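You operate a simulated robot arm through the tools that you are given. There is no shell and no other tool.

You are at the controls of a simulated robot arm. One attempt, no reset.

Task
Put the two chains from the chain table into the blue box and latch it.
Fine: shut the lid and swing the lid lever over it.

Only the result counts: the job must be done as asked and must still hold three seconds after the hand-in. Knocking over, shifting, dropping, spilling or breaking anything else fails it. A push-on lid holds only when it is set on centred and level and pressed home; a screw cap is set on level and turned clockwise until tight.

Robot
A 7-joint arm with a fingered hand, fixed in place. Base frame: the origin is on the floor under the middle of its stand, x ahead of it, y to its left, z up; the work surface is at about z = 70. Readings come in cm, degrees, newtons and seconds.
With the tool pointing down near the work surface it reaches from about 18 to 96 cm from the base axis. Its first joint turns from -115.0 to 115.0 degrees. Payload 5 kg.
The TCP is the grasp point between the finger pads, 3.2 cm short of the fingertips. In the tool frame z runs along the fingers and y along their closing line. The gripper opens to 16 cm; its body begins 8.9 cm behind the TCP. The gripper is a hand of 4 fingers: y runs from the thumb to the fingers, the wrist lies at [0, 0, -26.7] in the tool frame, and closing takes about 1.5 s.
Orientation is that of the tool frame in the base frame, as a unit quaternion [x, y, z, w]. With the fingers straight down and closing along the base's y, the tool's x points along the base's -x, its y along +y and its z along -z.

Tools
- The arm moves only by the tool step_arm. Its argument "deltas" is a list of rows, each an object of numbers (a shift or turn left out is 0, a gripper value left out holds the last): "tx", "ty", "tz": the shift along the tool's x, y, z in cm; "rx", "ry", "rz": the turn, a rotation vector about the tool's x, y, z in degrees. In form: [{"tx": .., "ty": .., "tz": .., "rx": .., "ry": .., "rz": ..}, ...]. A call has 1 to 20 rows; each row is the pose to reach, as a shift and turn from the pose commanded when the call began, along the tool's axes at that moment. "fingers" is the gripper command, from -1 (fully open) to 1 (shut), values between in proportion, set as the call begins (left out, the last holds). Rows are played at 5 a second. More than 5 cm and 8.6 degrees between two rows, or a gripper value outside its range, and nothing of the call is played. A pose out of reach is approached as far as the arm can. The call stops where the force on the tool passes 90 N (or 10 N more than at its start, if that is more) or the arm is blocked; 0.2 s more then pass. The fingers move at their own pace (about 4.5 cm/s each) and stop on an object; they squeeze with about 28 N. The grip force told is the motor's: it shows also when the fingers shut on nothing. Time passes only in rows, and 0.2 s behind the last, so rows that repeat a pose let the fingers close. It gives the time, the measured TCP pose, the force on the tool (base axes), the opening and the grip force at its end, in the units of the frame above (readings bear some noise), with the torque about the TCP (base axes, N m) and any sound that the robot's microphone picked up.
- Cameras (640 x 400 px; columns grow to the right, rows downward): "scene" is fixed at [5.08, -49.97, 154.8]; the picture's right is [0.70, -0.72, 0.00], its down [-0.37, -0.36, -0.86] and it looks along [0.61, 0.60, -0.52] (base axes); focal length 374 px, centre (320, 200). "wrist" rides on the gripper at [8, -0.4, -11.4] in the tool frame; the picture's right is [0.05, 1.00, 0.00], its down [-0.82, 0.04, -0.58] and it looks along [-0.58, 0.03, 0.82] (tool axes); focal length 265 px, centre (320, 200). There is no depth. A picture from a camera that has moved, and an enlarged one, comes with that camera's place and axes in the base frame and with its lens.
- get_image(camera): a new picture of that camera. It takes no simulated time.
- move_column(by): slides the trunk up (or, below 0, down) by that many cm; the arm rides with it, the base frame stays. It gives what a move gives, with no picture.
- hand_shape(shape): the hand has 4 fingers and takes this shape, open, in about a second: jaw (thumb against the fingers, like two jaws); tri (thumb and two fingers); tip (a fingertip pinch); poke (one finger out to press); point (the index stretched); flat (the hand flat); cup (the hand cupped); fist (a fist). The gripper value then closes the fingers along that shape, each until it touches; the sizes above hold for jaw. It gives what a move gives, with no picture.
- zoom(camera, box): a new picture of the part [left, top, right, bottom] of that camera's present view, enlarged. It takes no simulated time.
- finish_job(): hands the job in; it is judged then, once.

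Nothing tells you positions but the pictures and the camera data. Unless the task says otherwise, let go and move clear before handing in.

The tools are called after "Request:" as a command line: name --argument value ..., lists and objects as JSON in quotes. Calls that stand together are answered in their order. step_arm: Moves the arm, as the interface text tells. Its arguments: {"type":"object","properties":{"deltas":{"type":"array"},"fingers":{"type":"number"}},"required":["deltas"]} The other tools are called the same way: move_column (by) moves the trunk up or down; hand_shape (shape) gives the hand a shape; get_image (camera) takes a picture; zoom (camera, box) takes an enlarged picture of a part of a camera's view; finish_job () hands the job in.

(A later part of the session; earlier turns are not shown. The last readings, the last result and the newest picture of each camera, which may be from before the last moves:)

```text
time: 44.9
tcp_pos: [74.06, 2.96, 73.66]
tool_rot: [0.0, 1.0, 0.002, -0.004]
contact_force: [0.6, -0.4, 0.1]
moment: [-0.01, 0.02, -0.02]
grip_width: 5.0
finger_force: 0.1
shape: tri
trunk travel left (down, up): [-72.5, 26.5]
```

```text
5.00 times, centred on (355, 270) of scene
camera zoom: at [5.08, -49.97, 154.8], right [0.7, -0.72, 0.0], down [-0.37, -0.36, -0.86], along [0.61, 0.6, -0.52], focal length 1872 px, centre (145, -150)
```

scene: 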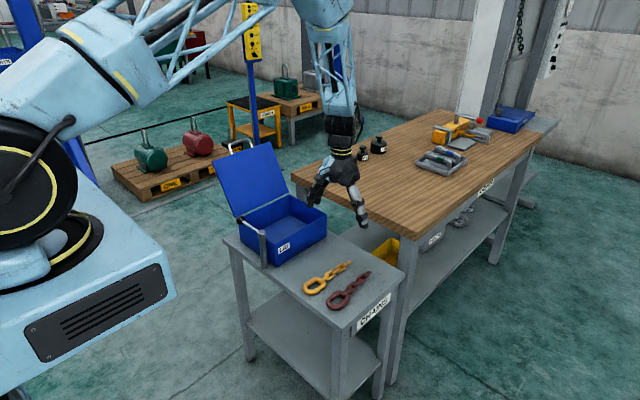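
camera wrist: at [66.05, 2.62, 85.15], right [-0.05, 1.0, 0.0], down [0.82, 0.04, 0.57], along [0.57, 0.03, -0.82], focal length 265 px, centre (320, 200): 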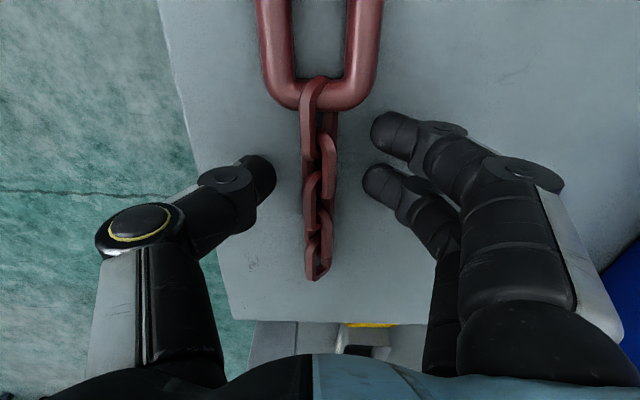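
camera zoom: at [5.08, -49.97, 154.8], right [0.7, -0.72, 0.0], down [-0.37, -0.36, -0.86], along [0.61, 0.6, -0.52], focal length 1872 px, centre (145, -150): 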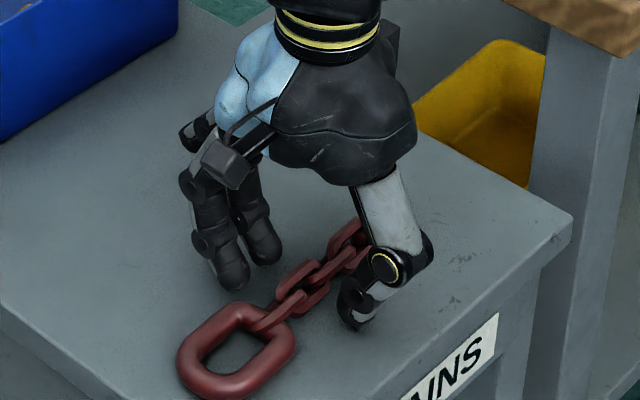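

The position matches the first grasp, so I'll close and lift.

Request:
step_arm --deltas '[{"tz": 0}, {"tz": 0}, {"tz": 0}, {"tz": 0}, {"tz": 0}, {"tz": 0}]' --fingers 1.0

Request:
step_arm --deltas '[{"tz": -0.7}, {"tz": -1.5}, {"tz": -2.5}, {"tz": -3.5}, {"tz": -5}]'

Request:
get_image --camera "wrist"

Request:
zoom --camera "scene" --box '[300, 210, 400, 300]'

```text
time: 46.3
tcp_pos: [73.98, 3.0, 73.79]
tool_rot: [-0.001, 1.0, 0.002, -0.002]
contact_force: [-1.3, 0.8, 4.3]
moment: [-0.13, 0.08, -0.06]
grip_width: 0.58
finger_force: 28.2
shape: tri
trunk travel left (down, up): [-72.5, 26.5]
```

```text
time: 47.5
tcp_pos: [73.93, 2.91, 78.66]
tool_rot: [-0.001, 1.0, 0.002, -0.003]
contact_force: [0.5, 0.8, -1.0]
moment: [0.05, 0.01, 0.01]
grip_width: 0.25
finger_force: 28.4
shape: tri
trunk travel left (down, up): [-72.5, 26.5]
```

```text
taken
camera wrist: at [66.0, 2.55, 90.19], right [-0.05, 1.0, 0.0], down [0.82, 0.04, 0.57], along [0.57, 0.03, -0.82], focal length 265 px, centre (320, 200)
```

wrist: 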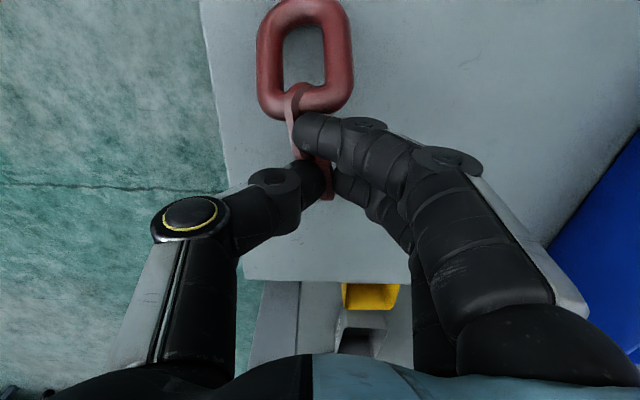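

```text
4.44 times, centred on (350, 255) of scene
camera zoom: at [5.08, -49.97, 154.8], right [0.7, -0.72, 0.0], down [-0.37, -0.36, -0.86], along [0.61, 0.6, -0.52], focal length 1664 px, centre (187, -44)
```

zoom: 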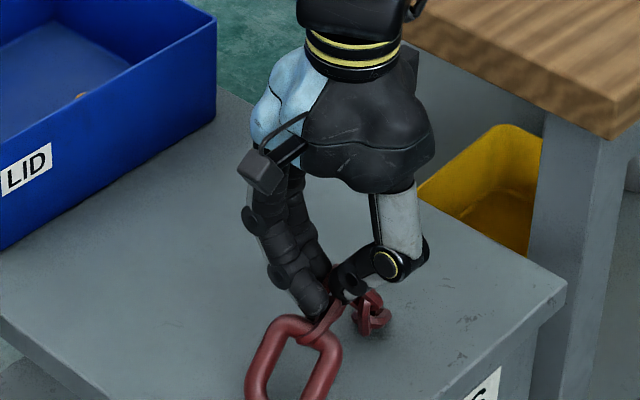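

The red chain is held with a narrow pinch (0.25 cm). I'll lift a bit more, slowly, to confirm the hold while still low.

Request:
step_arm --deltas '[{"tz": -1}, {"tz": -2}, {"tz": -3}, {"tz": -4}, {"tz": -5}]'

Request:
zoom --camera "wrist" --box '[230, 0, 410, 220]'

Request:
zoom --camera "scene" --box '[310, 200, 390, 290]'

```text
time: 48.7
tcp_pos: [74.09, 2.98, 83.75]
tool_rot: [0.0, 1.0, 0.002, -0.004]
contact_force: [-0.6, 0.7, -0.1]
moment: [0.03, -0.03, -0.01]
grip_width: 0.05
finger_force: 27.7
shape: tri
trunk travel left (down, up): [-72.5, 26.5]
```

```text
1.82 times, centred on (320, 110) of wrist
camera zoom: at [66.13, 2.54, 95.24], right [-0.05, 1.0, 0.0], down [0.82, 0.04, 0.57], along [0.57, 0.03, -0.82], focal length 483 px, centre (320, 364)
```

zoom: 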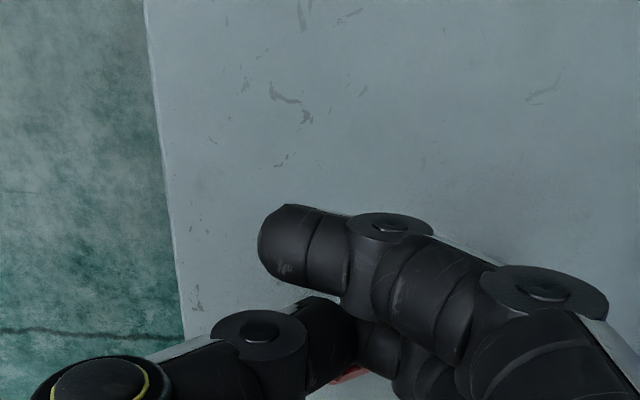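

```text
4.44 times, centred on (350, 245) of scene
camera zoom: at [5.08, -49.97, 154.8], right [0.7, -0.72, 0.0], down [-0.37, -0.36, -0.86], along [0.61, 0.6, -0.52], focal length 1664 px, centre (187, 0)
```

zoom: 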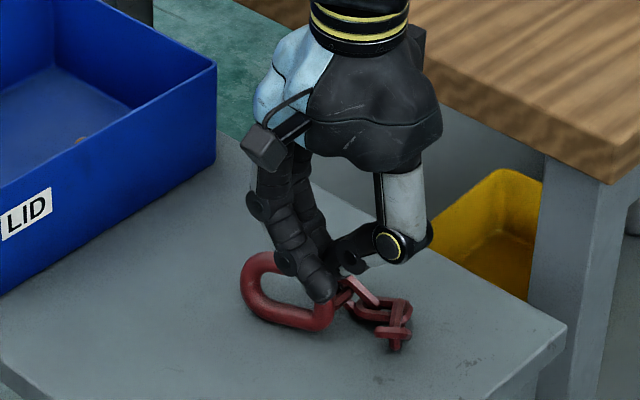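

The chain slipped out and dropped back onto the table from a few cm. I'll raise the hand clear and look at how it lies.

Request:
step_arm --deltas '[{"tz": -3, "tx": -1}, {"tz": -7, "tx": -2}, {"tz": -11, "tx": -3}, {"tz": -14, "tx": -4}]' --fingers 0.37

Request:
get_image --camera "wrist"

Request:
zoom --camera "scene" --box '[310, 220, 400, 300]'

```text
time: 49.7
tcp_pos: [78.11, 3.09, 97.81]
tool_rot: [0.0, 1.0, 0.002, -0.002]
contact_force: [0.1, 0.7, 0.6]
moment: [0.02, 0.0, 0.0]
grip_width: 4.97
finger_force: 0.0
shape: tri
trunk travel left (down, up): [-72.5, 26.5]
```

```text
taken
camera wrist: at [70.17, 2.55, 109.25], right [-0.05, 1.0, 0.0], down [0.82, 0.04, 0.57], along [0.57, 0.03, -0.82], focal length 265 px, centre (320, 200)
```

wrist: 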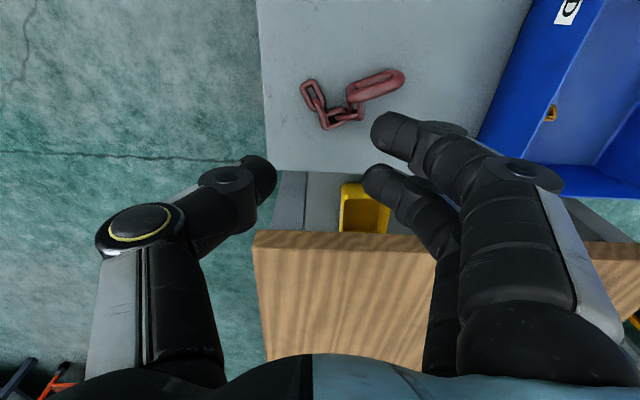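

```text
5.00 times, centred on (355, 260) of scene
camera zoom: at [5.08, -49.97, 154.8], right [0.7, -0.72, 0.0], down [-0.37, -0.36, -0.86], along [0.61, 0.6, -0.52], focal length 1872 px, centre (145, -100)
```

zoom: 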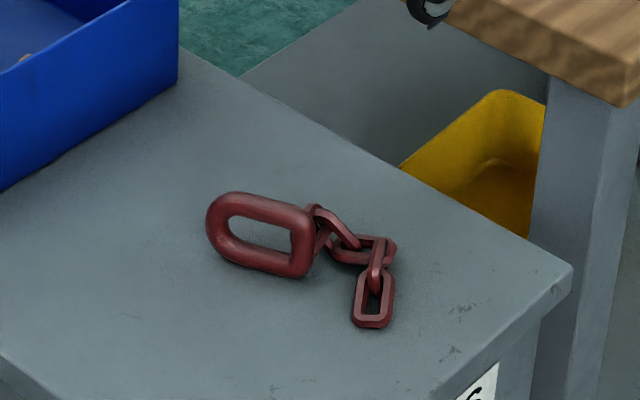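

The ring seems to stand on edge at about (77, 10), with the links folded beside it. I'll zoom in.

Request:
zoom --camera "wrist" --box '[280, 40, 440, 150]'

Request:
zoom --camera "scene" --box '[345, 250, 395, 290]'

```text
3.64 times, centred on (360, 95) of wrist
camera zoom: at [70.17, 2.55, 109.25], right [-0.05, 1.0, 0.0], down [0.82, 0.04, 0.57], along [0.57, 0.03, -0.82], focal length 965 px, centre (174, 582)
```

zoom: 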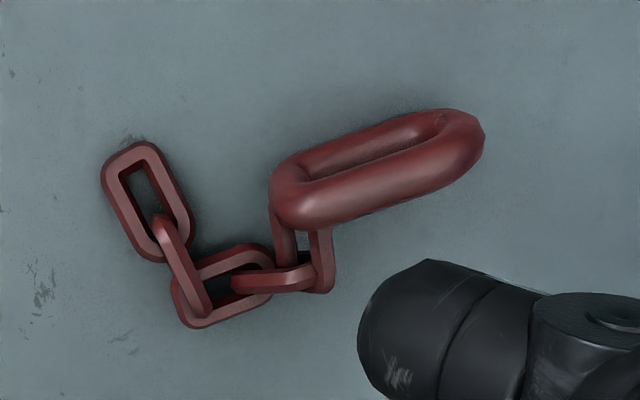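

```text
10.00 times, centred on (370, 270) of scene
camera zoom: at [5.08, -49.97, 154.8], right [0.7, -0.72, 0.0], down [-0.37, -0.36, -0.86], along [0.61, 0.6, -0.52], focal length 3744 px, centre (-180, -500)
```

zoom: 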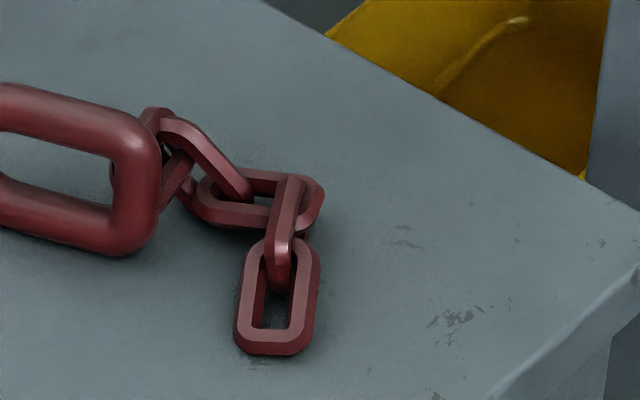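

The ring is standing upright on its long side, with its upper rod at z≈75, centre about (77.2, 10.1), running mostly along y. That suits a firm cage grasp with the thumb through the hole, so I'll rotate the hand about 70° so it closes across the rod.

Request:
step_arm --deltas '[{"tx": 0.1, "ty": 0.8, "tz": 1, "rz": 8}, {"tx": 0.2, "ty": 1.6, "tz": 2, "rz": 16}, {"tx": 0.3, "ty": 2.4, "tz": 3, "rz": 24}, {"tx": 0.4, "ty": 3.2, "tz": 4, "rz": 32}, {"tx": 0.5, "ty": 4.0, "tz": 5, "rz": 40}, {"tx": 0.6, "ty": 4.8, "tz": 6, "rz": 48}, {"tx": 0.6, "ty": 5.6, "tz": 7, "rz": 56}, {"tx": 0.6, "ty": 6.2, "tz": 8, "rz": 64}, {"tx": 0.6, "ty": 6.2, "tz": 9, "rz": 70}, {"tx": 0.6, "ty": 6.2, "tz": 9, "rz": 70}]'

Request:
get_image --camera "wrist"

Request:
get_image --camera "scene"

```text
time: 51.9
tcp_pos: [77.44, 9.12, 88.72]
tool_rot: [0.573, 0.819, -0.001, -0.003]
contact_force: [0.7, 0.1, -0.1]
moment: [-0.02, -0.01, -0.03]
grip_width: 5.02
finger_force: 0.0
shape: tri
trunk travel left (down, up): [-72.5, 26.5]
```

```text
taken
camera wrist: at [74.41, 16.53, 100.19], right [0.92, 0.39, 0.0], down [0.32, -0.75, 0.57], along [0.22, -0.53, -0.82], focal length 265 px, centre (320, 200)
```

wrist: 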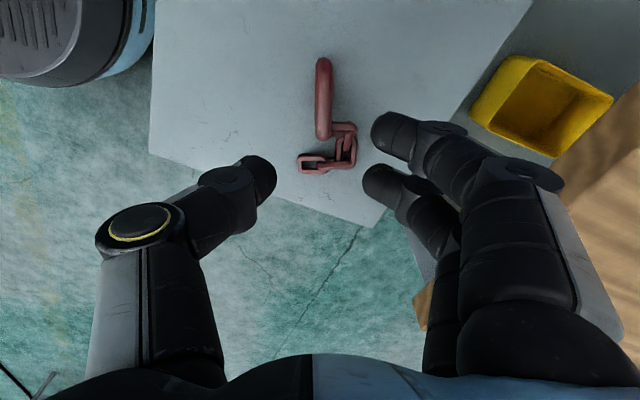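

```text
taken
```

scene: 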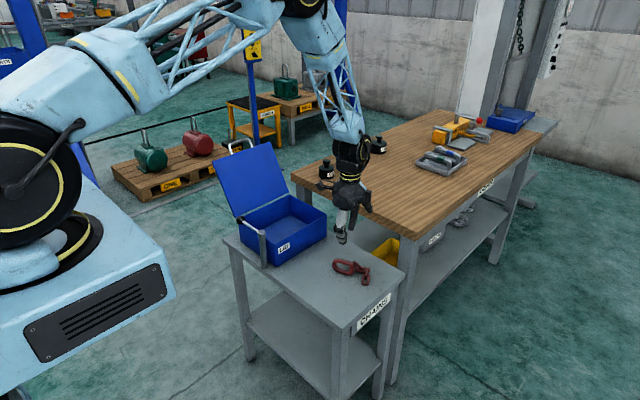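

The ring is edge-on and centred between thumb and fingers. I'll descend to just above it.

Request:
step_arm --deltas '[{"tz": 3}, {"tz": 6}, {"tz": 8.5}]'

Request:
get_image --camera "wrist"

Request:
zoom --camera "scene" --box '[310, 200, 400, 290]'

```text
time: 52.7
tcp_pos: [77.52, 9.14, 80.04]
tool_rot: [0.573, 0.819, 0.0, -0.004]
contact_force: [0.6, -0.3, -0.7]
moment: [-0.01, 0.0, 0.01]
grip_width: 4.98
finger_force: 0.1
shape: tri
trunk travel left (down, up): [-72.5, 26.5]
```

```text
taken
camera wrist: at [74.4, 16.53, 91.57], right [0.92, 0.39, 0.0], down [0.32, -0.75, 0.57], along [0.22, -0.53, -0.82], focal length 265 px, centre (320, 200)
```

wrist: 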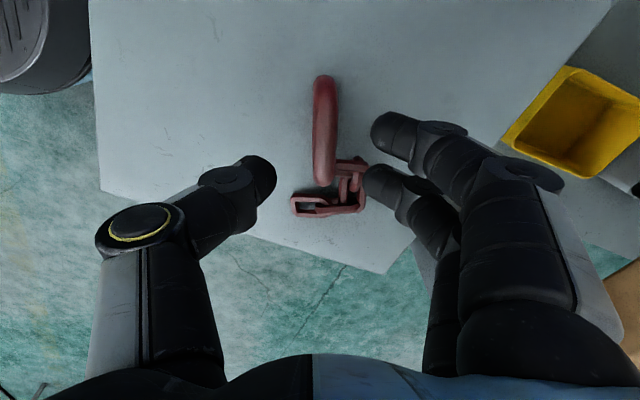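

```text
4.44 times, centred on (355, 245) of scene
camera zoom: at [5.08, -49.97, 154.8], right [0.7, -0.72, 0.0], down [-0.37, -0.36, -0.86], along [0.61, 0.6, -0.52], focal length 1664 px, centre (164, 0)
```

zoom: 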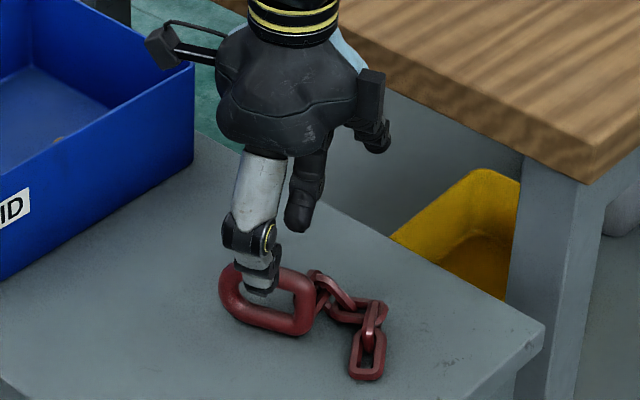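

It's aligned. I'll make a small correction and go down so the rod sits between the pads.

Request:
step_arm --deltas '[{"tx": 0.4, "ty": 0.2, "tz": 1.2}, {"tx": 0.4, "ty": 0.2, "tz": 2.4}, {"tx": 0.4, "ty": 0.2, "tz": 3.6}]'

Request:
get_image --camera "wrist"

Request:
zoom --camera "scene" --box '[310, 200, 400, 290]'

```text
time: 53.5
tcp_pos: [77.45, 9.67, 76.64]
tool_rot: [0.573, 0.819, -0.001, -0.004]
contact_force: [0.6, -0.6, 1.1]
moment: [0.01, 0.0, -0.01]
grip_width: 4.97
finger_force: 0.0
shape: tri
trunk travel left (down, up): [-72.5, 26.5]
```

```text
taken
camera wrist: at [74.4, 17.01, 88.05], right [0.92, 0.39, 0.0], down [0.32, -0.75, 0.57], along [0.22, -0.53, -0.82], focal length 265 px, centre (320, 200)
```

wrist: 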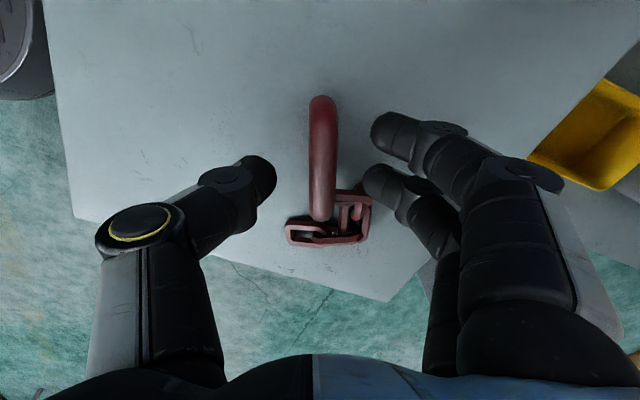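

```text
4.44 times, centred on (355, 245) of scene
camera zoom: at [5.08, -49.97, 154.8], right [0.7, -0.72, 0.0], down [-0.37, -0.36, -0.86], along [0.61, 0.6, -0.52], focal length 1664 px, centre (164, 0)
```

zoom: 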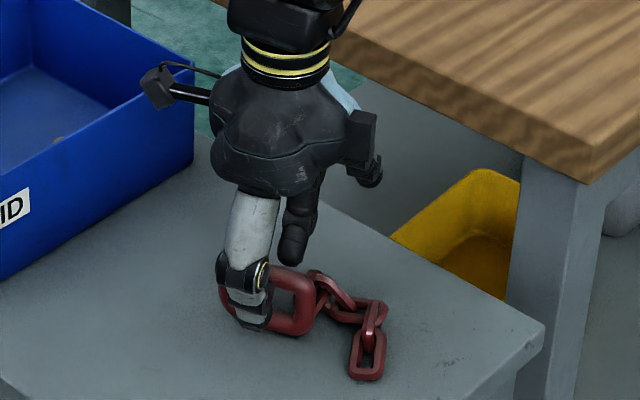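

The rod is between thumb and fingers. I'll go 0.5 cm lower and close.

Request:
step_arm --deltas '[{"tz": 0.5}]'

Request:
step_arm --deltas '[{"tz": 0}, {"tz": 0}, {"tz": 0}, {"tz": 0}, {"tz": 0}, {"tz": 0}]' --fingers 1.0

Request:
get_image --camera "wrist"

Request:
zoom --camera "scene" --box '[310, 200, 400, 290]'

```text
time: 53.9
tcp_pos: [77.49, 9.5, 76.16]
tool_rot: [0.574, 0.819, -0.001, -0.003]
contact_force: [0.4, 0.3, -0.1]
moment: [0.0, 0.0, 0.0]
grip_width: 4.98
finger_force: 0.0
shape: tri
trunk travel left (down, up): [-72.5, 26.5]
```

```text
time: 55.3
tcp_pos: [77.44, 9.6, 76.2]
tool_rot: [0.574, 0.819, -0.001, -0.004]
contact_force: [0.0, 0.2, -1.9]
moment: [-0.02, -0.01, -0.03]
grip_width: 0.59
finger_force: 28.2
shape: tri
trunk travel left (down, up): [-72.5, 26.5]
```

```text
taken
camera wrist: at [74.4, 17.0, 87.61], right [0.92, 0.39, 0.0], down [0.32, -0.75, 0.57], along [0.22, -0.53, -0.82], focal length 265 px, centre (320, 200)
```

wrist: 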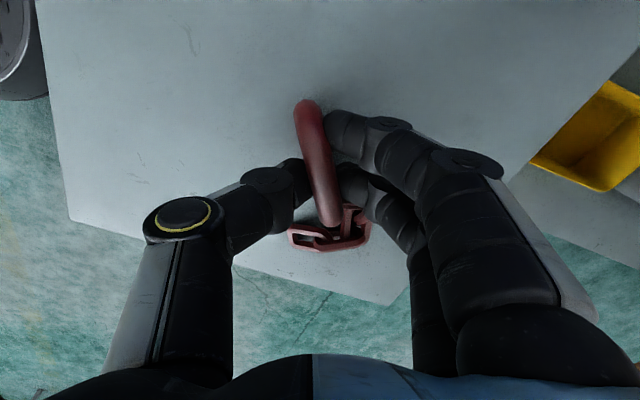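

```text
4.44 times, centred on (355, 245) of scene
camera zoom: at [5.08, -49.97, 154.8], right [0.7, -0.72, 0.0], down [-0.37, -0.36, -0.86], along [0.61, 0.6, -0.52], focal length 1664 px, centre (164, 0)
```

zoom: 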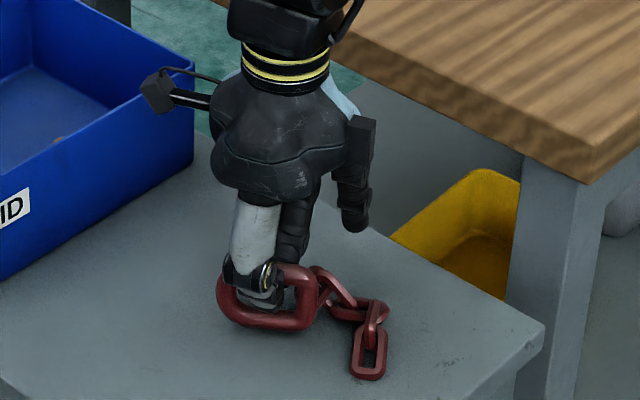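

The tips have closed beneath the rod (0.59 cm opening), so the ring is hooked securely. I'll lift.

Request:
step_arm --deltas '[{"tz": -1}, {"tz": -2.5}, {"tz": -4.5}, {"tz": -7}, {"tz": -10}]'

Request:
get_image --camera "wrist"

Request:
zoom --camera "scene" --box '[310, 180, 400, 290]'

```text
time: 56.5
tcp_pos: [77.46, 9.5, 86.18]
tool_rot: [0.573, 0.819, 0.0, -0.003]
contact_force: [0.4, 0.6, -3.9]
moment: [0.04, 0.07, -0.01]
grip_width: 0.59
finger_force: 27.9
shape: tri
trunk travel left (down, up): [-72.5, 26.5]
```

```text
taken
camera wrist: at [74.49, 16.97, 97.68], right [0.92, 0.39, 0.0], down [0.32, -0.75, 0.57], along [0.22, -0.53, -0.82], focal length 265 px, centre (320, 200)
```

wrist: 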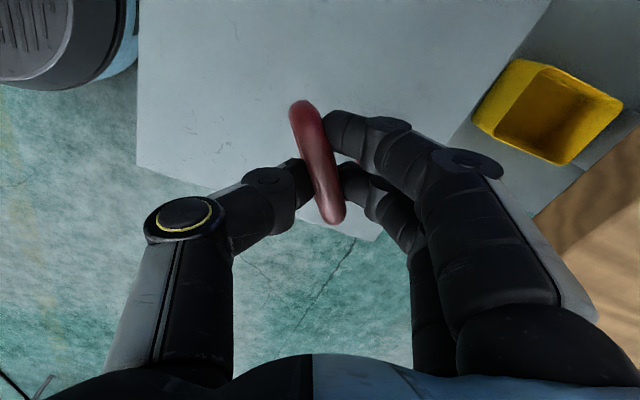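

```text
3.64 times, centred on (355, 235) of scene
camera zoom: at [5.08, -49.97, 154.8], right [0.7, -0.72, 0.0], down [-0.37, -0.36, -0.86], along [0.61, 0.6, -0.52], focal length 1362 px, centre (193, 73)
```

zoom: 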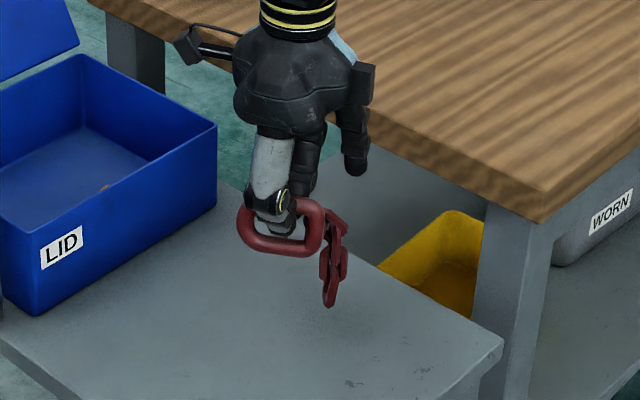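

The grip is firm, with the links hanging from the ring. I'll raise it and carry it over the box.

Request:
step_arm --deltas '[{"tz": -4}, {"tz": -8}, {"tz": -12}, {"tz": -15}, {"tz": -15, "tx": 3.5, "ty": 1.1}, {"tz": -15, "tx": 7.1, "ty": 2.2}, {"tz": -15, "tx": 10.7, "ty": 3.3}, {"tz": -15, "tx": 14.3, "ty": 4.4}, {"tz": -15, "tx": 17.9, "ty": 5.6}, {"tz": -15, "tx": 21.5, "ty": 6.7}, {"tz": -15, "tx": 25.1, "ty": 7.8}, {"tz": -15, "tx": 28, "ty": 8.7}, {"tz": -15, "tx": 28, "ty": 8.7}, {"tz": -15, "tx": 28, "ty": 8.7}]'

Request:
get_image --camera "wrist"

Request:
zoom --camera "scene" --box '[220, 120, 360, 270]'

```text
time: 59.5
tcp_pos: [76.28, 38.68, 101.5]
tool_rot: [0.573, 0.82, -0.001, -0.003]
contact_force: [-0.1, 0.4, -4.0]
moment: [0.0, 0.08, 0.01]
grip_width: 0.58
finger_force: 28.3
shape: tri
trunk travel left (down, up): [-72.5, 26.5]
```

```text
taken
camera wrist: at [73.19, 46.14, 112.93], right [0.92, 0.39, 0.0], down [0.32, -0.75, 0.57], along [0.22, -0.53, -0.82], focal length 265 px, centre (320, 200)
```

wrist: 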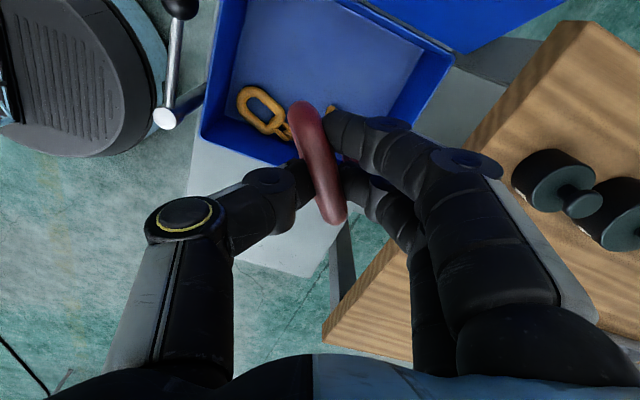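

```text
2.67 times, centred on (290, 195) of scene
camera zoom: at [5.08, -49.97, 154.8], right [0.7, -0.72, 0.0], down [-0.37, -0.36, -0.86], along [0.61, 0.6, -0.52], focal length 998 px, centre (400, 213)
```

zoom: 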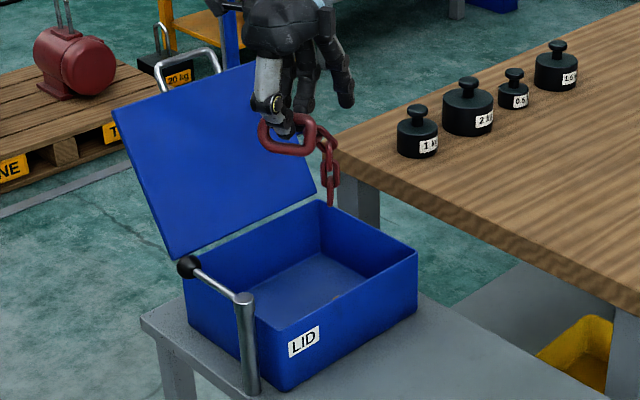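

The chain is above the box interior. I'll shift slightly −x to keep the idle fingers off the far wall and lower gradually.

Request:
step_arm --deltas '[{"tx": 0.27, "ty": -0.75, "tz": 3}, {"tx": 0.27, "ty": -0.75, "tz": 7}, {"tx": 0.27, "ty": -0.75, "tz": 11}, {"tx": 0.27, "ty": -0.75, "tz": 14}, {"tx": 0.27, "ty": -0.75, "tz": 16.5}]'

Request:
get_image --camera "wrist"

Request:
zoom --camera "scene" --box '[230, 140, 350, 270]'

```text
time: 60.7
tcp_pos: [75.4, 39.04, 84.8]
tool_rot: [0.573, 0.819, 0.0, -0.004]
contact_force: [0.0, 0.2, -3.7]
moment: [0.03, 0.14, -0.03]
grip_width: 0.52
finger_force: 27.5
shape: tri
trunk travel left (down, up): [-72.5, 26.5]
```

```text
taken
camera wrist: at [72.22, 46.44, 96.36], right [0.92, 0.39, 0.0], down [0.32, -0.75, 0.57], along [0.22, -0.53, -0.82], focal length 265 px, centre (320, 200)
```

wrist: 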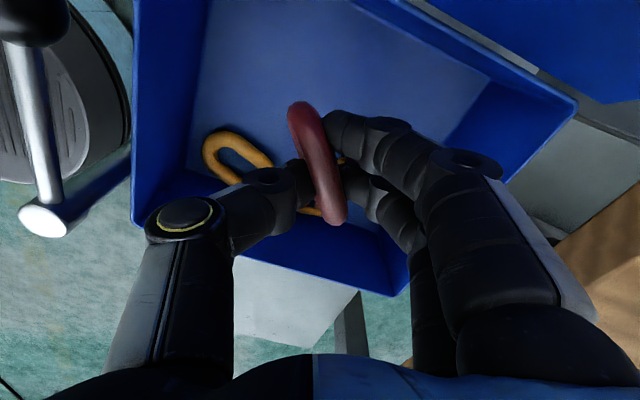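

```text
3.08 times, centred on (290, 205) of scene
camera zoom: at [5.08, -49.97, 154.8], right [0.7, -0.72, 0.0], down [-0.37, -0.36, -0.86], along [0.61, 0.6, -0.52], focal length 1152 px, centre (412, 185)
```

zoom: 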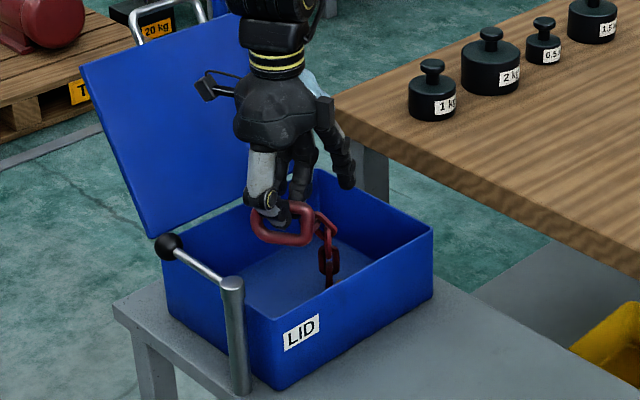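

All clear. I'll lower further in small steps.

Request:
step_arm --deltas '[{"tz": 1}, {"tz": 2}, {"tz": 3}]'

Request:
zoom --camera "scene" --box '[230, 140, 350, 270]'

```text
time: 61.5
tcp_pos: [75.27, 38.89, 81.71]
tool_rot: [0.574, 0.819, -0.001, -0.003]
contact_force: [0.1, -0.5, -2.9]
moment: [0.0, 0.07, -0.02]
grip_width: 0.55
finger_force: 27.9
shape: tri
trunk travel left (down, up): [-72.5, 26.5]
```

```text
3.08 times, centred on (290, 205) of scene
camera zoom: at [5.08, -49.97, 154.8], right [0.7, -0.72, 0.0], down [-0.37, -0.36, -0.86], along [0.61, 0.6, -0.52], focal length 1152 px, centre (412, 185)
```

zoom: 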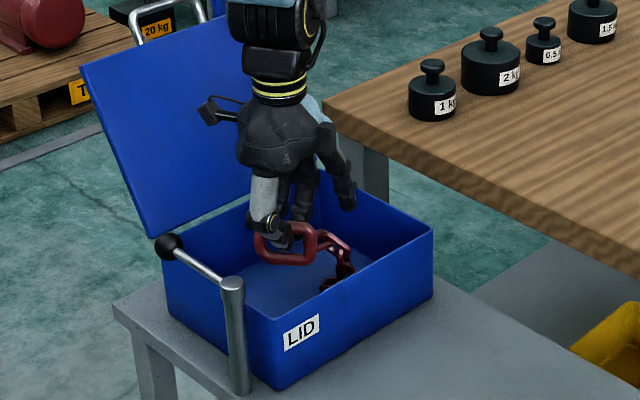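

The links are resting on the floor of the box. I'll go down 2 cm more, then release.

Request:
step_arm --deltas '[{"tz": 1}, {"tz": 2}]'

Request:
step_arm --deltas '[{"tz": 0}, {"tz": 0}, {"tz": 0}, {"tz": 0}]' --fingers 0.6

Request:
get_image --camera "wrist"

Request:
zoom --camera "scene" --box '[230, 140, 350, 270]'

```text
time: 62.1
tcp_pos: [75.35, 38.83, 79.74]
tool_rot: [0.573, 0.82, 0.0, -0.004]
contact_force: [0.5, -0.7, -1.8]
moment: [-0.02, 0.0, -0.03]
grip_width: 0.55
finger_force: 28.4
shape: tri
trunk travel left (down, up): [-72.5, 26.5]
```

```text
time: 63.1
tcp_pos: [75.2, 38.77, 79.82]
tool_rot: [0.573, 0.819, 0.0, -0.004]
contact_force: [-5.6, 0.2, -1.5]
moment: [-0.01, 0.23, 0.0]
grip_width: 3.17
finger_force: 0.0
shape: tri
trunk travel left (down, up): [-72.5, 26.5]
```

```text
taken
camera wrist: at [72.15, 46.27, 91.35], right [0.92, 0.39, 0.0], down [0.32, -0.75, 0.57], along [0.22, -0.53, -0.82], focal length 265 px, centre (320, 200)
```

wrist: 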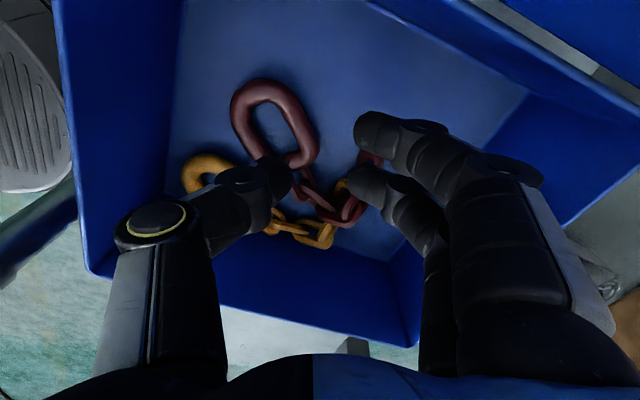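

```text
3.08 times, centred on (290, 205) of scene
camera zoom: at [5.08, -49.97, 154.8], right [0.7, -0.72, 0.0], down [-0.37, -0.36, -0.86], along [0.61, 0.6, -0.52], focal length 1152 px, centre (412, 185)
```

zoom: 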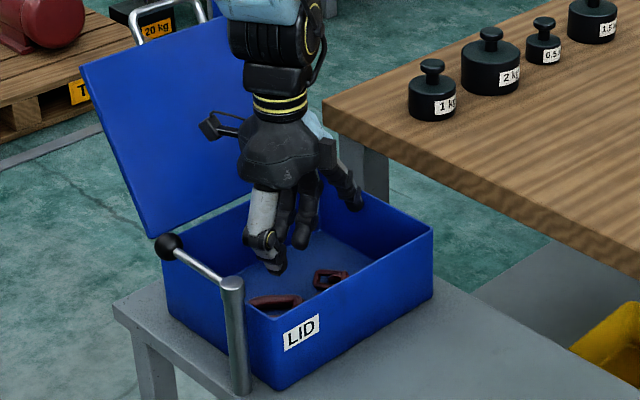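

Both chains are in the box. I'll retreat straight up and check that nothing follows the hand.

Request:
step_arm --deltas '[{"tz": -1.5}, {"tz": -4}, {"tz": -8}, {"tz": -12}, {"tz": -16}, {"tz": -20}]'

Request:
get_image --camera "wrist"

Request:
zoom --camera "scene" --box '[220, 120, 360, 270]'

```text
time: 64.5
tcp_pos: [75.45, 38.65, 99.86]
tool_rot: [0.573, 0.82, -0.002, -0.004]
contact_force: [0.3, -0.5, -0.6]
moment: [0.02, -0.03, 0.0]
grip_width: 3.16
finger_force: 0.1
shape: tri
trunk travel left (down, up): [-72.5, 26.5]
```

```text
taken
camera wrist: at [72.29, 46.11, 111.3], right [0.92, 0.39, 0.0], down [0.32, -0.75, 0.57], along [0.22, -0.53, -0.82], focal length 265 px, centre (320, 200)
```

wrist: 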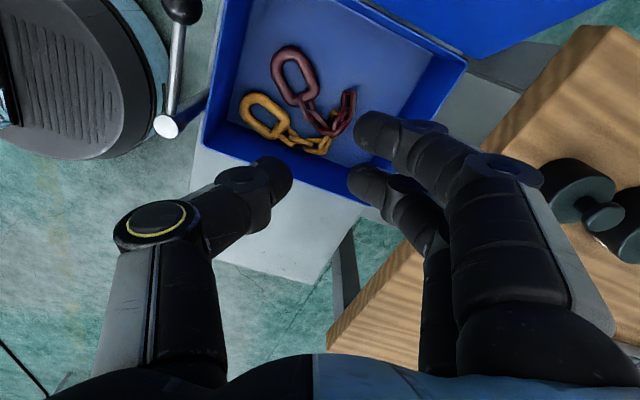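

```text
2.67 times, centred on (290, 195) of scene
camera zoom: at [5.08, -49.97, 154.8], right [0.7, -0.72, 0.0], down [-0.37, -0.36, -0.86], along [0.61, 0.6, -0.52], focal length 998 px, centre (400, 213)
```

zoom: 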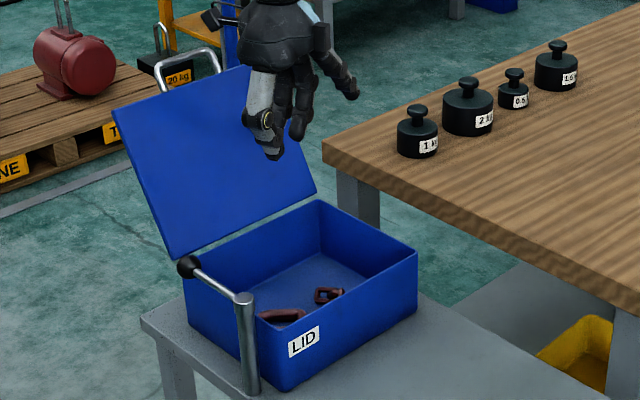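

Both chains lie flat on the box floor. Next I'll close the lid, which leans back about 119° with its handle bar at about y≈59.5, z≈101.5. I'll rotate the hand back and check the reach above the handle so I can hook it between thumb and fingers.

Request:
step_arm --deltas '[{"tz": -1.4, "rz": -8}, {"tz": -3, "rz": -16}, {"tz": -4.6, "rz": -24}, {"tz": -6.2, "rz": -32, "tx": 1.5, "ty": 1}, {"tz": -7.8, "rz": -40, "tx": 3, "ty": 2}, {"tz": -9.4, "rz": -48, "tx": 4.5, "ty": 3}, {"tz": -11, "rz": -56, "tx": 6, "ty": 4}, {"tz": -12.1, "rz": -64, "tx": 7, "ty": 4.7}, {"tz": -12.1, "rz": -70, "tx": 8, "ty": 5.3}]'

Request:
get_image --camera "wrist"

Request:
get_image --camera "scene"

```text
time: 66.5
tcp_pos: [77.82, 48.29, 111.8]
tool_rot: [-0.002, 1.0, 0.001, -0.004]
contact_force: [-0.3, 0.1, 0.0]
moment: [0.02, -0.02, 0.02]
grip_width: 3.2
finger_force: 0.0
shape: tri
trunk travel left (down, up): [-72.5, 26.5]
```

```text
taken
camera wrist: at [69.76, 47.79, 123.34], right [-0.05, 1.0, 0.0], down [0.82, 0.04, 0.57], along [0.57, 0.03, -0.82], focal length 265 px, centre (320, 200)
```

wrist: 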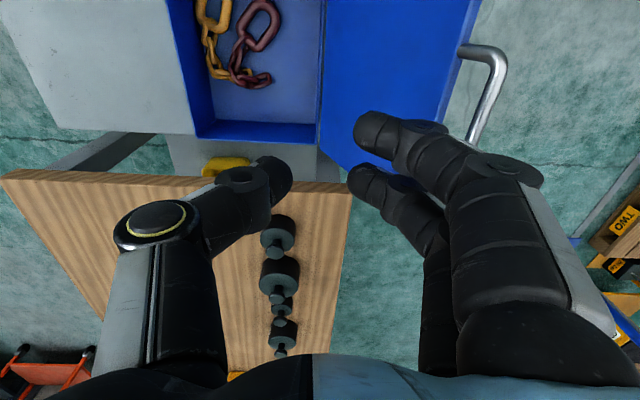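

```text
taken
```

scene: 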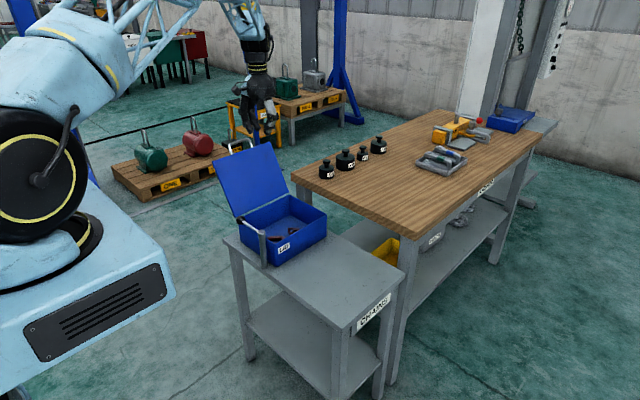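

The bar looks to be around y≈61–62, z≈100–101. I'll move further +y at a safe height to triangulate and test reach.

Request:
step_arm --deltas '[{"ty": 3}, {"ty": 6}, {"ty": 9}]'

Request:
get_image --camera "wrist"

Request:
zoom --camera "scene" --box '[200, 60, 320, 220]'

```text
time: 67.3
tcp_pos: [77.68, 57.26, 111.74]
tool_rot: [-0.002, 1.0, 0.001, -0.003]
contact_force: [0.2, 0.0, 0.0]
moment: [-0.04, -0.02, 0.01]
grip_width: 3.2
finger_force: 0.1
shape: tri
trunk travel left (down, up): [-72.5, 26.5]
```

```text
taken
camera wrist: at [69.66, 56.91, 123.23], right [-0.05, 1.0, 0.0], down [0.82, 0.04, 0.57], along [0.57, 0.03, -0.82], focal length 265 px, centre (320, 200)
```

wrist: 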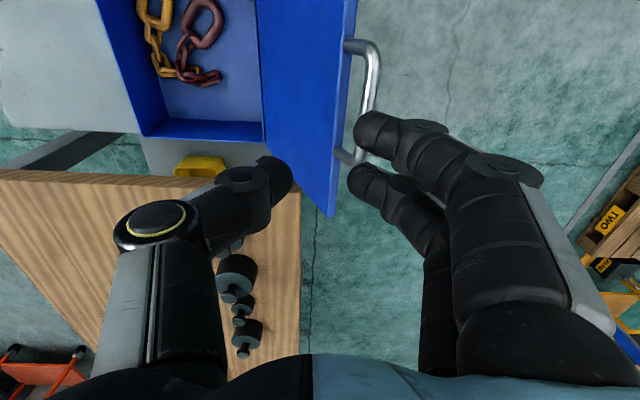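

```text
2.50 times, centred on (260, 140) of scene
camera zoom: at [5.08, -49.97, 154.8], right [0.7, -0.72, 0.0], down [-0.37, -0.36, -0.86], along [0.61, 0.6, -0.52], focal length 936 px, centre (470, 350)
```

zoom: 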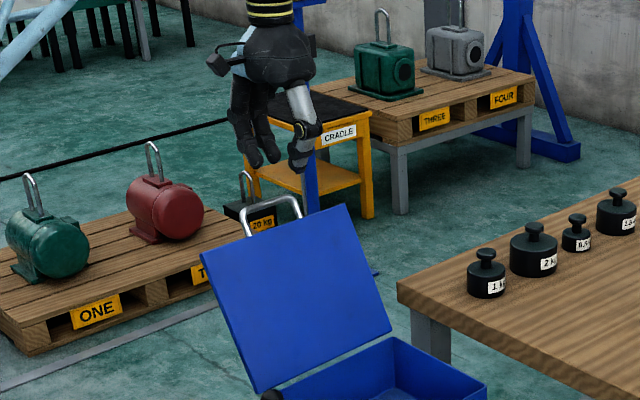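

Triangulation puts the bar at y≈60.8, z≈102, x 71–81. I'll open to 5 cm, centre over the bar and descend.

Request:
step_arm --deltas '[{"ty": 1.6}, {"ty": 3.2}, {"ty": 3.2, "tz": 2}, {"ty": 3.2, "tz": 4.5}]' --fingers 0.37

Request:
get_image --camera "wrist"

Request:
zoom --camera "scene" --box '[200, 80, 320, 220]'

```text
time: 68.3
tcp_pos: [77.67, 60.54, 107.26]
tool_rot: [-0.001, 1.0, 0.002, -0.002]
contact_force: [0.5, 1.7, 0.3]
moment: [-0.03, 0.03, -0.04]
grip_width: 4.99
finger_force: 0.2
shape: tri
trunk travel left (down, up): [-72.5, 26.5]
```

```text
taken
camera wrist: at [69.62, 60.09, 118.85], right [-0.05, 1.0, 0.0], down [0.82, 0.04, 0.57], along [0.57, 0.03, -0.82], focal length 265 px, centre (320, 200)
```

wrist: 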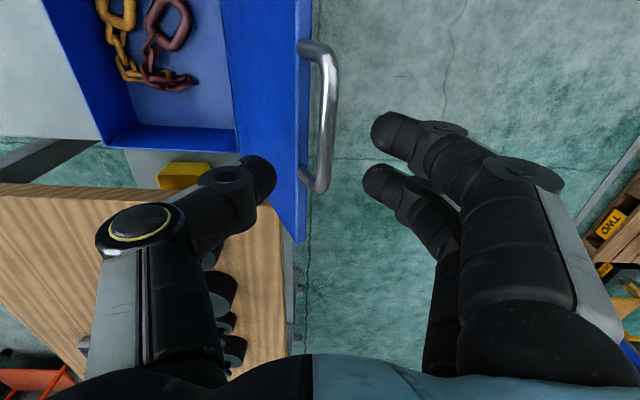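

```text
2.86 times, centred on (260, 150) of scene
camera zoom: at [5.08, -49.97, 154.8], right [0.7, -0.72, 0.0], down [-0.37, -0.36, -0.86], along [0.61, 0.6, -0.52], focal length 1070 px, centre (491, 343)
```

zoom: 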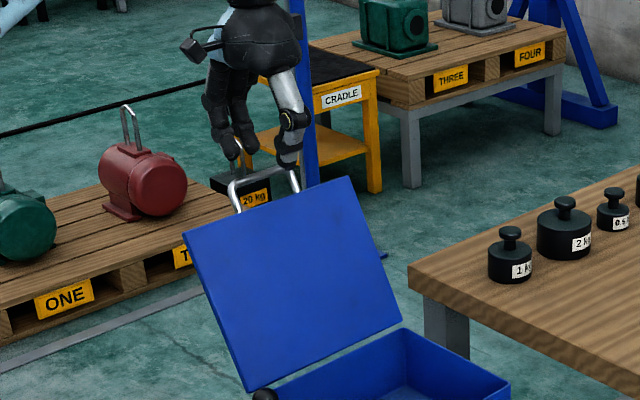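

The bar is centred between thumb and fingers. I'll shift 0.3 cm and descend the remaining 4 cm.

Request:
step_arm --deltas '[{"ty": 0.3, "tz": 1.5}, {"ty": 0.3, "tz": 3}, {"ty": 0.3, "tz": 4.2}]'

Request:
get_image --camera "wrist"

Request:
zoom --camera "scene" --box '[210, 90, 300, 200]'

```text
time: 69.1
tcp_pos: [77.67, 60.63, 103.17]
tool_rot: [-0.001, 1.0, 0.002, -0.002]
contact_force: [0.0, 0.2, 0.0]
moment: [0.0, 0.0, 0.01]
grip_width: 5.0
finger_force: 0.0
shape: tri
trunk travel left (down, up): [-72.5, 26.5]
```

```text
taken
camera wrist: at [69.62, 60.28, 114.64], right [-0.05, 1.0, 0.0], down [0.82, 0.04, 0.57], along [0.57, 0.03, -0.82], focal length 265 px, centre (320, 200)
```

wrist: 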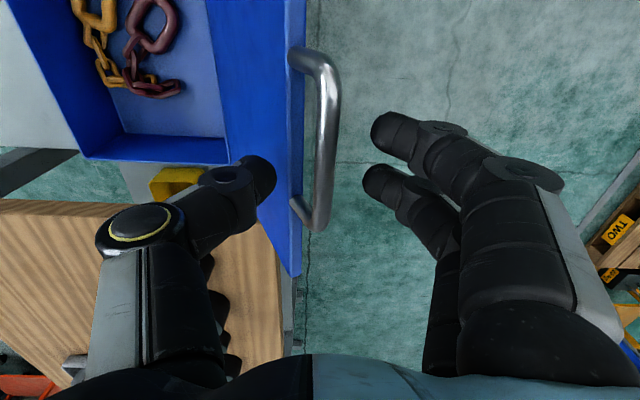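

```text
3.64 times, centred on (255, 145) of scene
camera zoom: at [5.08, -49.97, 154.8], right [0.7, -0.72, 0.0], down [-0.37, -0.36, -0.86], along [0.61, 0.6, -0.52], focal length 1362 px, centre (556, 400)
```

zoom: 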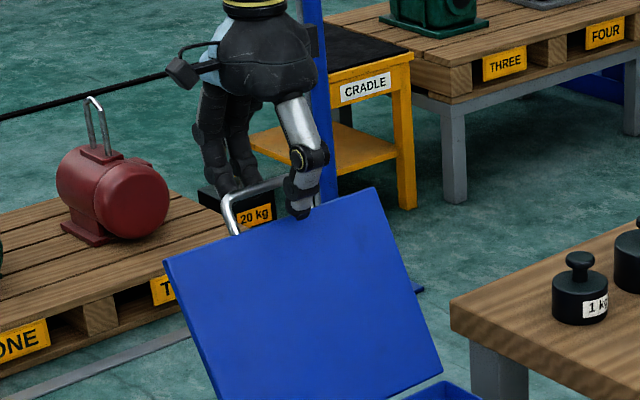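

The bar sits between the pads. I'll lower 0.4 cm and close to a loose cage just narrower than the bar, so the bar can turn in the hand.

Request:
step_arm --deltas '[{"tz": 0.4}]'

Request:
step_arm --deltas '[{"tz": 0}, {"tz": 0}, {"tz": 0}, {"tz": 0}, {"tz": 0}, {"tz": 0}]' --fingers 0.89

Request:
get_image --camera "wrist"

Request:
zoom --camera "scene" --box '[210, 90, 300, 200]'

```text
time: 69.5
tcp_pos: [77.71, 60.76, 102.79]
tool_rot: [0.0, 1.0, 0.002, -0.003]
contact_force: [-0.4, 0.4, -0.2]
moment: [0.0, -0.03, 0.0]
grip_width: 5.0
finger_force: 0.0
shape: tri
trunk travel left (down, up): [-72.5, 26.5]
```

```text
time: 70.9
tcp_pos: [77.68, 60.71, 102.73]
tool_rot: [0.0, 1.0, 0.001, -0.003]
contact_force: [0.5, -1.1, 1.1]
moment: [-0.05, 0.0, -0.01]
grip_width: 0.99
finger_force: 0.1
shape: tri
trunk travel left (down, up): [-72.5, 26.5]
```

```text
taken
camera wrist: at [69.66, 60.26, 114.32], right [-0.05, 1.0, 0.0], down [0.82, 0.04, 0.57], along [0.57, 0.03, -0.82], focal length 265 px, centre (320, 200)
```

wrist: 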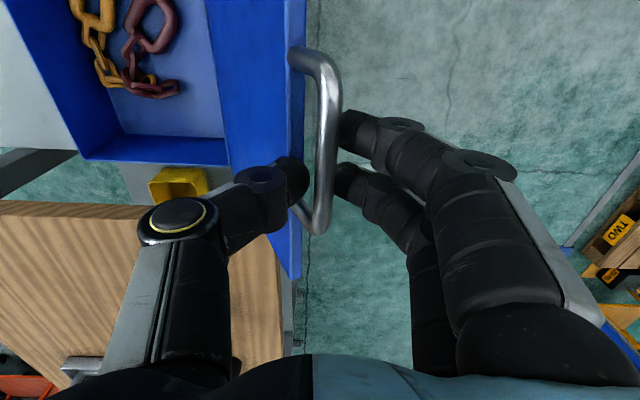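

```text
3.64 times, centred on (255, 145) of scene
camera zoom: at [5.08, -49.97, 154.8], right [0.7, -0.72, 0.0], down [-0.37, -0.36, -0.86], along [0.61, 0.6, -0.52], focal length 1362 px, centre (556, 400)
```

zoom: 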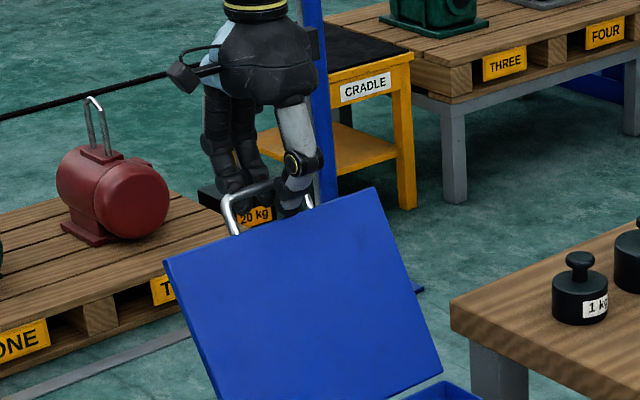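

The bar is caged by thumb and fingers. I'll pull it along the hinge arc toward closed, first to about 100°.

Request:
step_arm --deltas '[{"ty": -0.95, "tz": -0.55}, {"ty": -1.92, "tz": -1.05}, {"ty": -3.92, "tz": -1.87}, {"ty": -5.98, "tz": -2.52}, {"ty": -8.09, "tz": -3.0}]'

Request:
get_image --camera "wrist"

Request:
zoom --camera "scene" --box '[210, 90, 330, 230]'

```text
time: 72.1
tcp_pos: [77.7, 52.34, 105.79]
tool_rot: [0.0, 1.0, 0.001, -0.002]
contact_force: [-0.1, 0.1, 0.0]
moment: [0.02, -0.01, -0.03]
grip_width: 0.9
finger_force: 0.0
shape: tri
trunk travel left (down, up): [-72.5, 26.5]
```

```text
taken
camera wrist: at [69.69, 52.03, 117.25], right [-0.05, 1.0, 0.0], down [0.82, 0.04, 0.57], along [0.57, 0.03, -0.82], focal length 265 px, centre (320, 200)
```

wrist: 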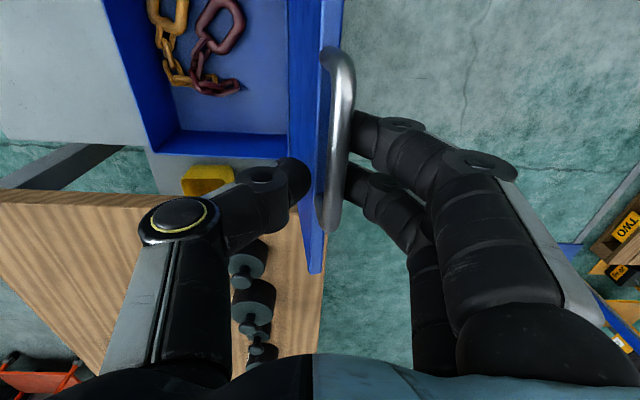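

```text
2.86 times, centred on (270, 160) of scene
camera zoom: at [5.08, -49.97, 154.8], right [0.7, -0.72, 0.0], down [-0.37, -0.36, -0.86], along [0.61, 0.6, -0.52], focal length 1070 px, centre (463, 314)
```

zoom: 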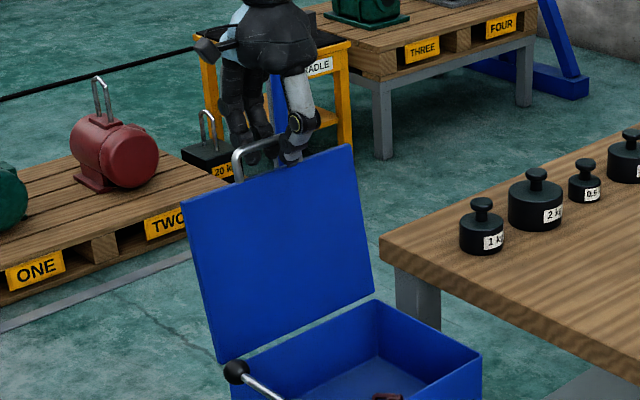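

The lid follows. I'll continue through vertical to about 75°.

Request:
step_arm --deltas '[{"ty": -2.17, "tz": -0.3, "rx": -1.5}, {"ty": -4.35, "tz": -0.39, "rx": -3}, {"ty": -6.55, "tz": -0.29, "rx": -5}, {"ty": -8.73, "tz": 0.01, "rx": -7}, {"ty": -10.88, "tz": 0.5, "rx": -9.5}]'

Request:
get_image --camera "wrist"

Request:
zoom --camera "scene" --box '[210, 90, 330, 230]'

```text
time: 73.3
tcp_pos: [77.75, 41.51, 105.29]
tool_rot: [0.001, 0.996, 0.085, -0.002]
contact_force: [0.8, -1.5, 1.1]
moment: [0.03, -0.01, -0.01]
grip_width: 0.89
finger_force: 0.0
shape: tri
trunk travel left (down, up): [-72.5, 26.5]
```

```text
taken
camera wrist: at [69.75, 39.23, 116.5], right [-0.05, 0.98, 0.17], down [0.82, -0.06, 0.57], along [0.57, 0.17, -0.8], focal length 265 px, centre (320, 200)
```

wrist: 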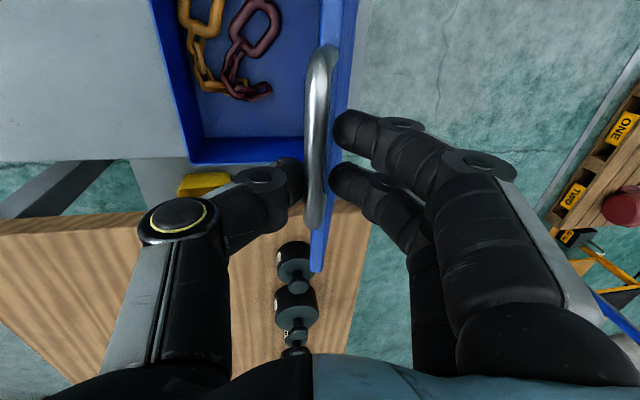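

```text
2.86 times, centred on (270, 160) of scene
camera zoom: at [5.08, -49.97, 154.8], right [0.7, -0.72, 0.0], down [-0.37, -0.36, -0.86], along [0.61, 0.6, -0.52], focal length 1070 px, centre (463, 314)
```

zoom: 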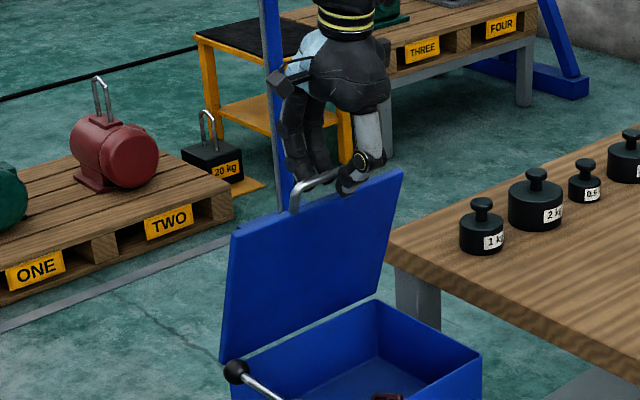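

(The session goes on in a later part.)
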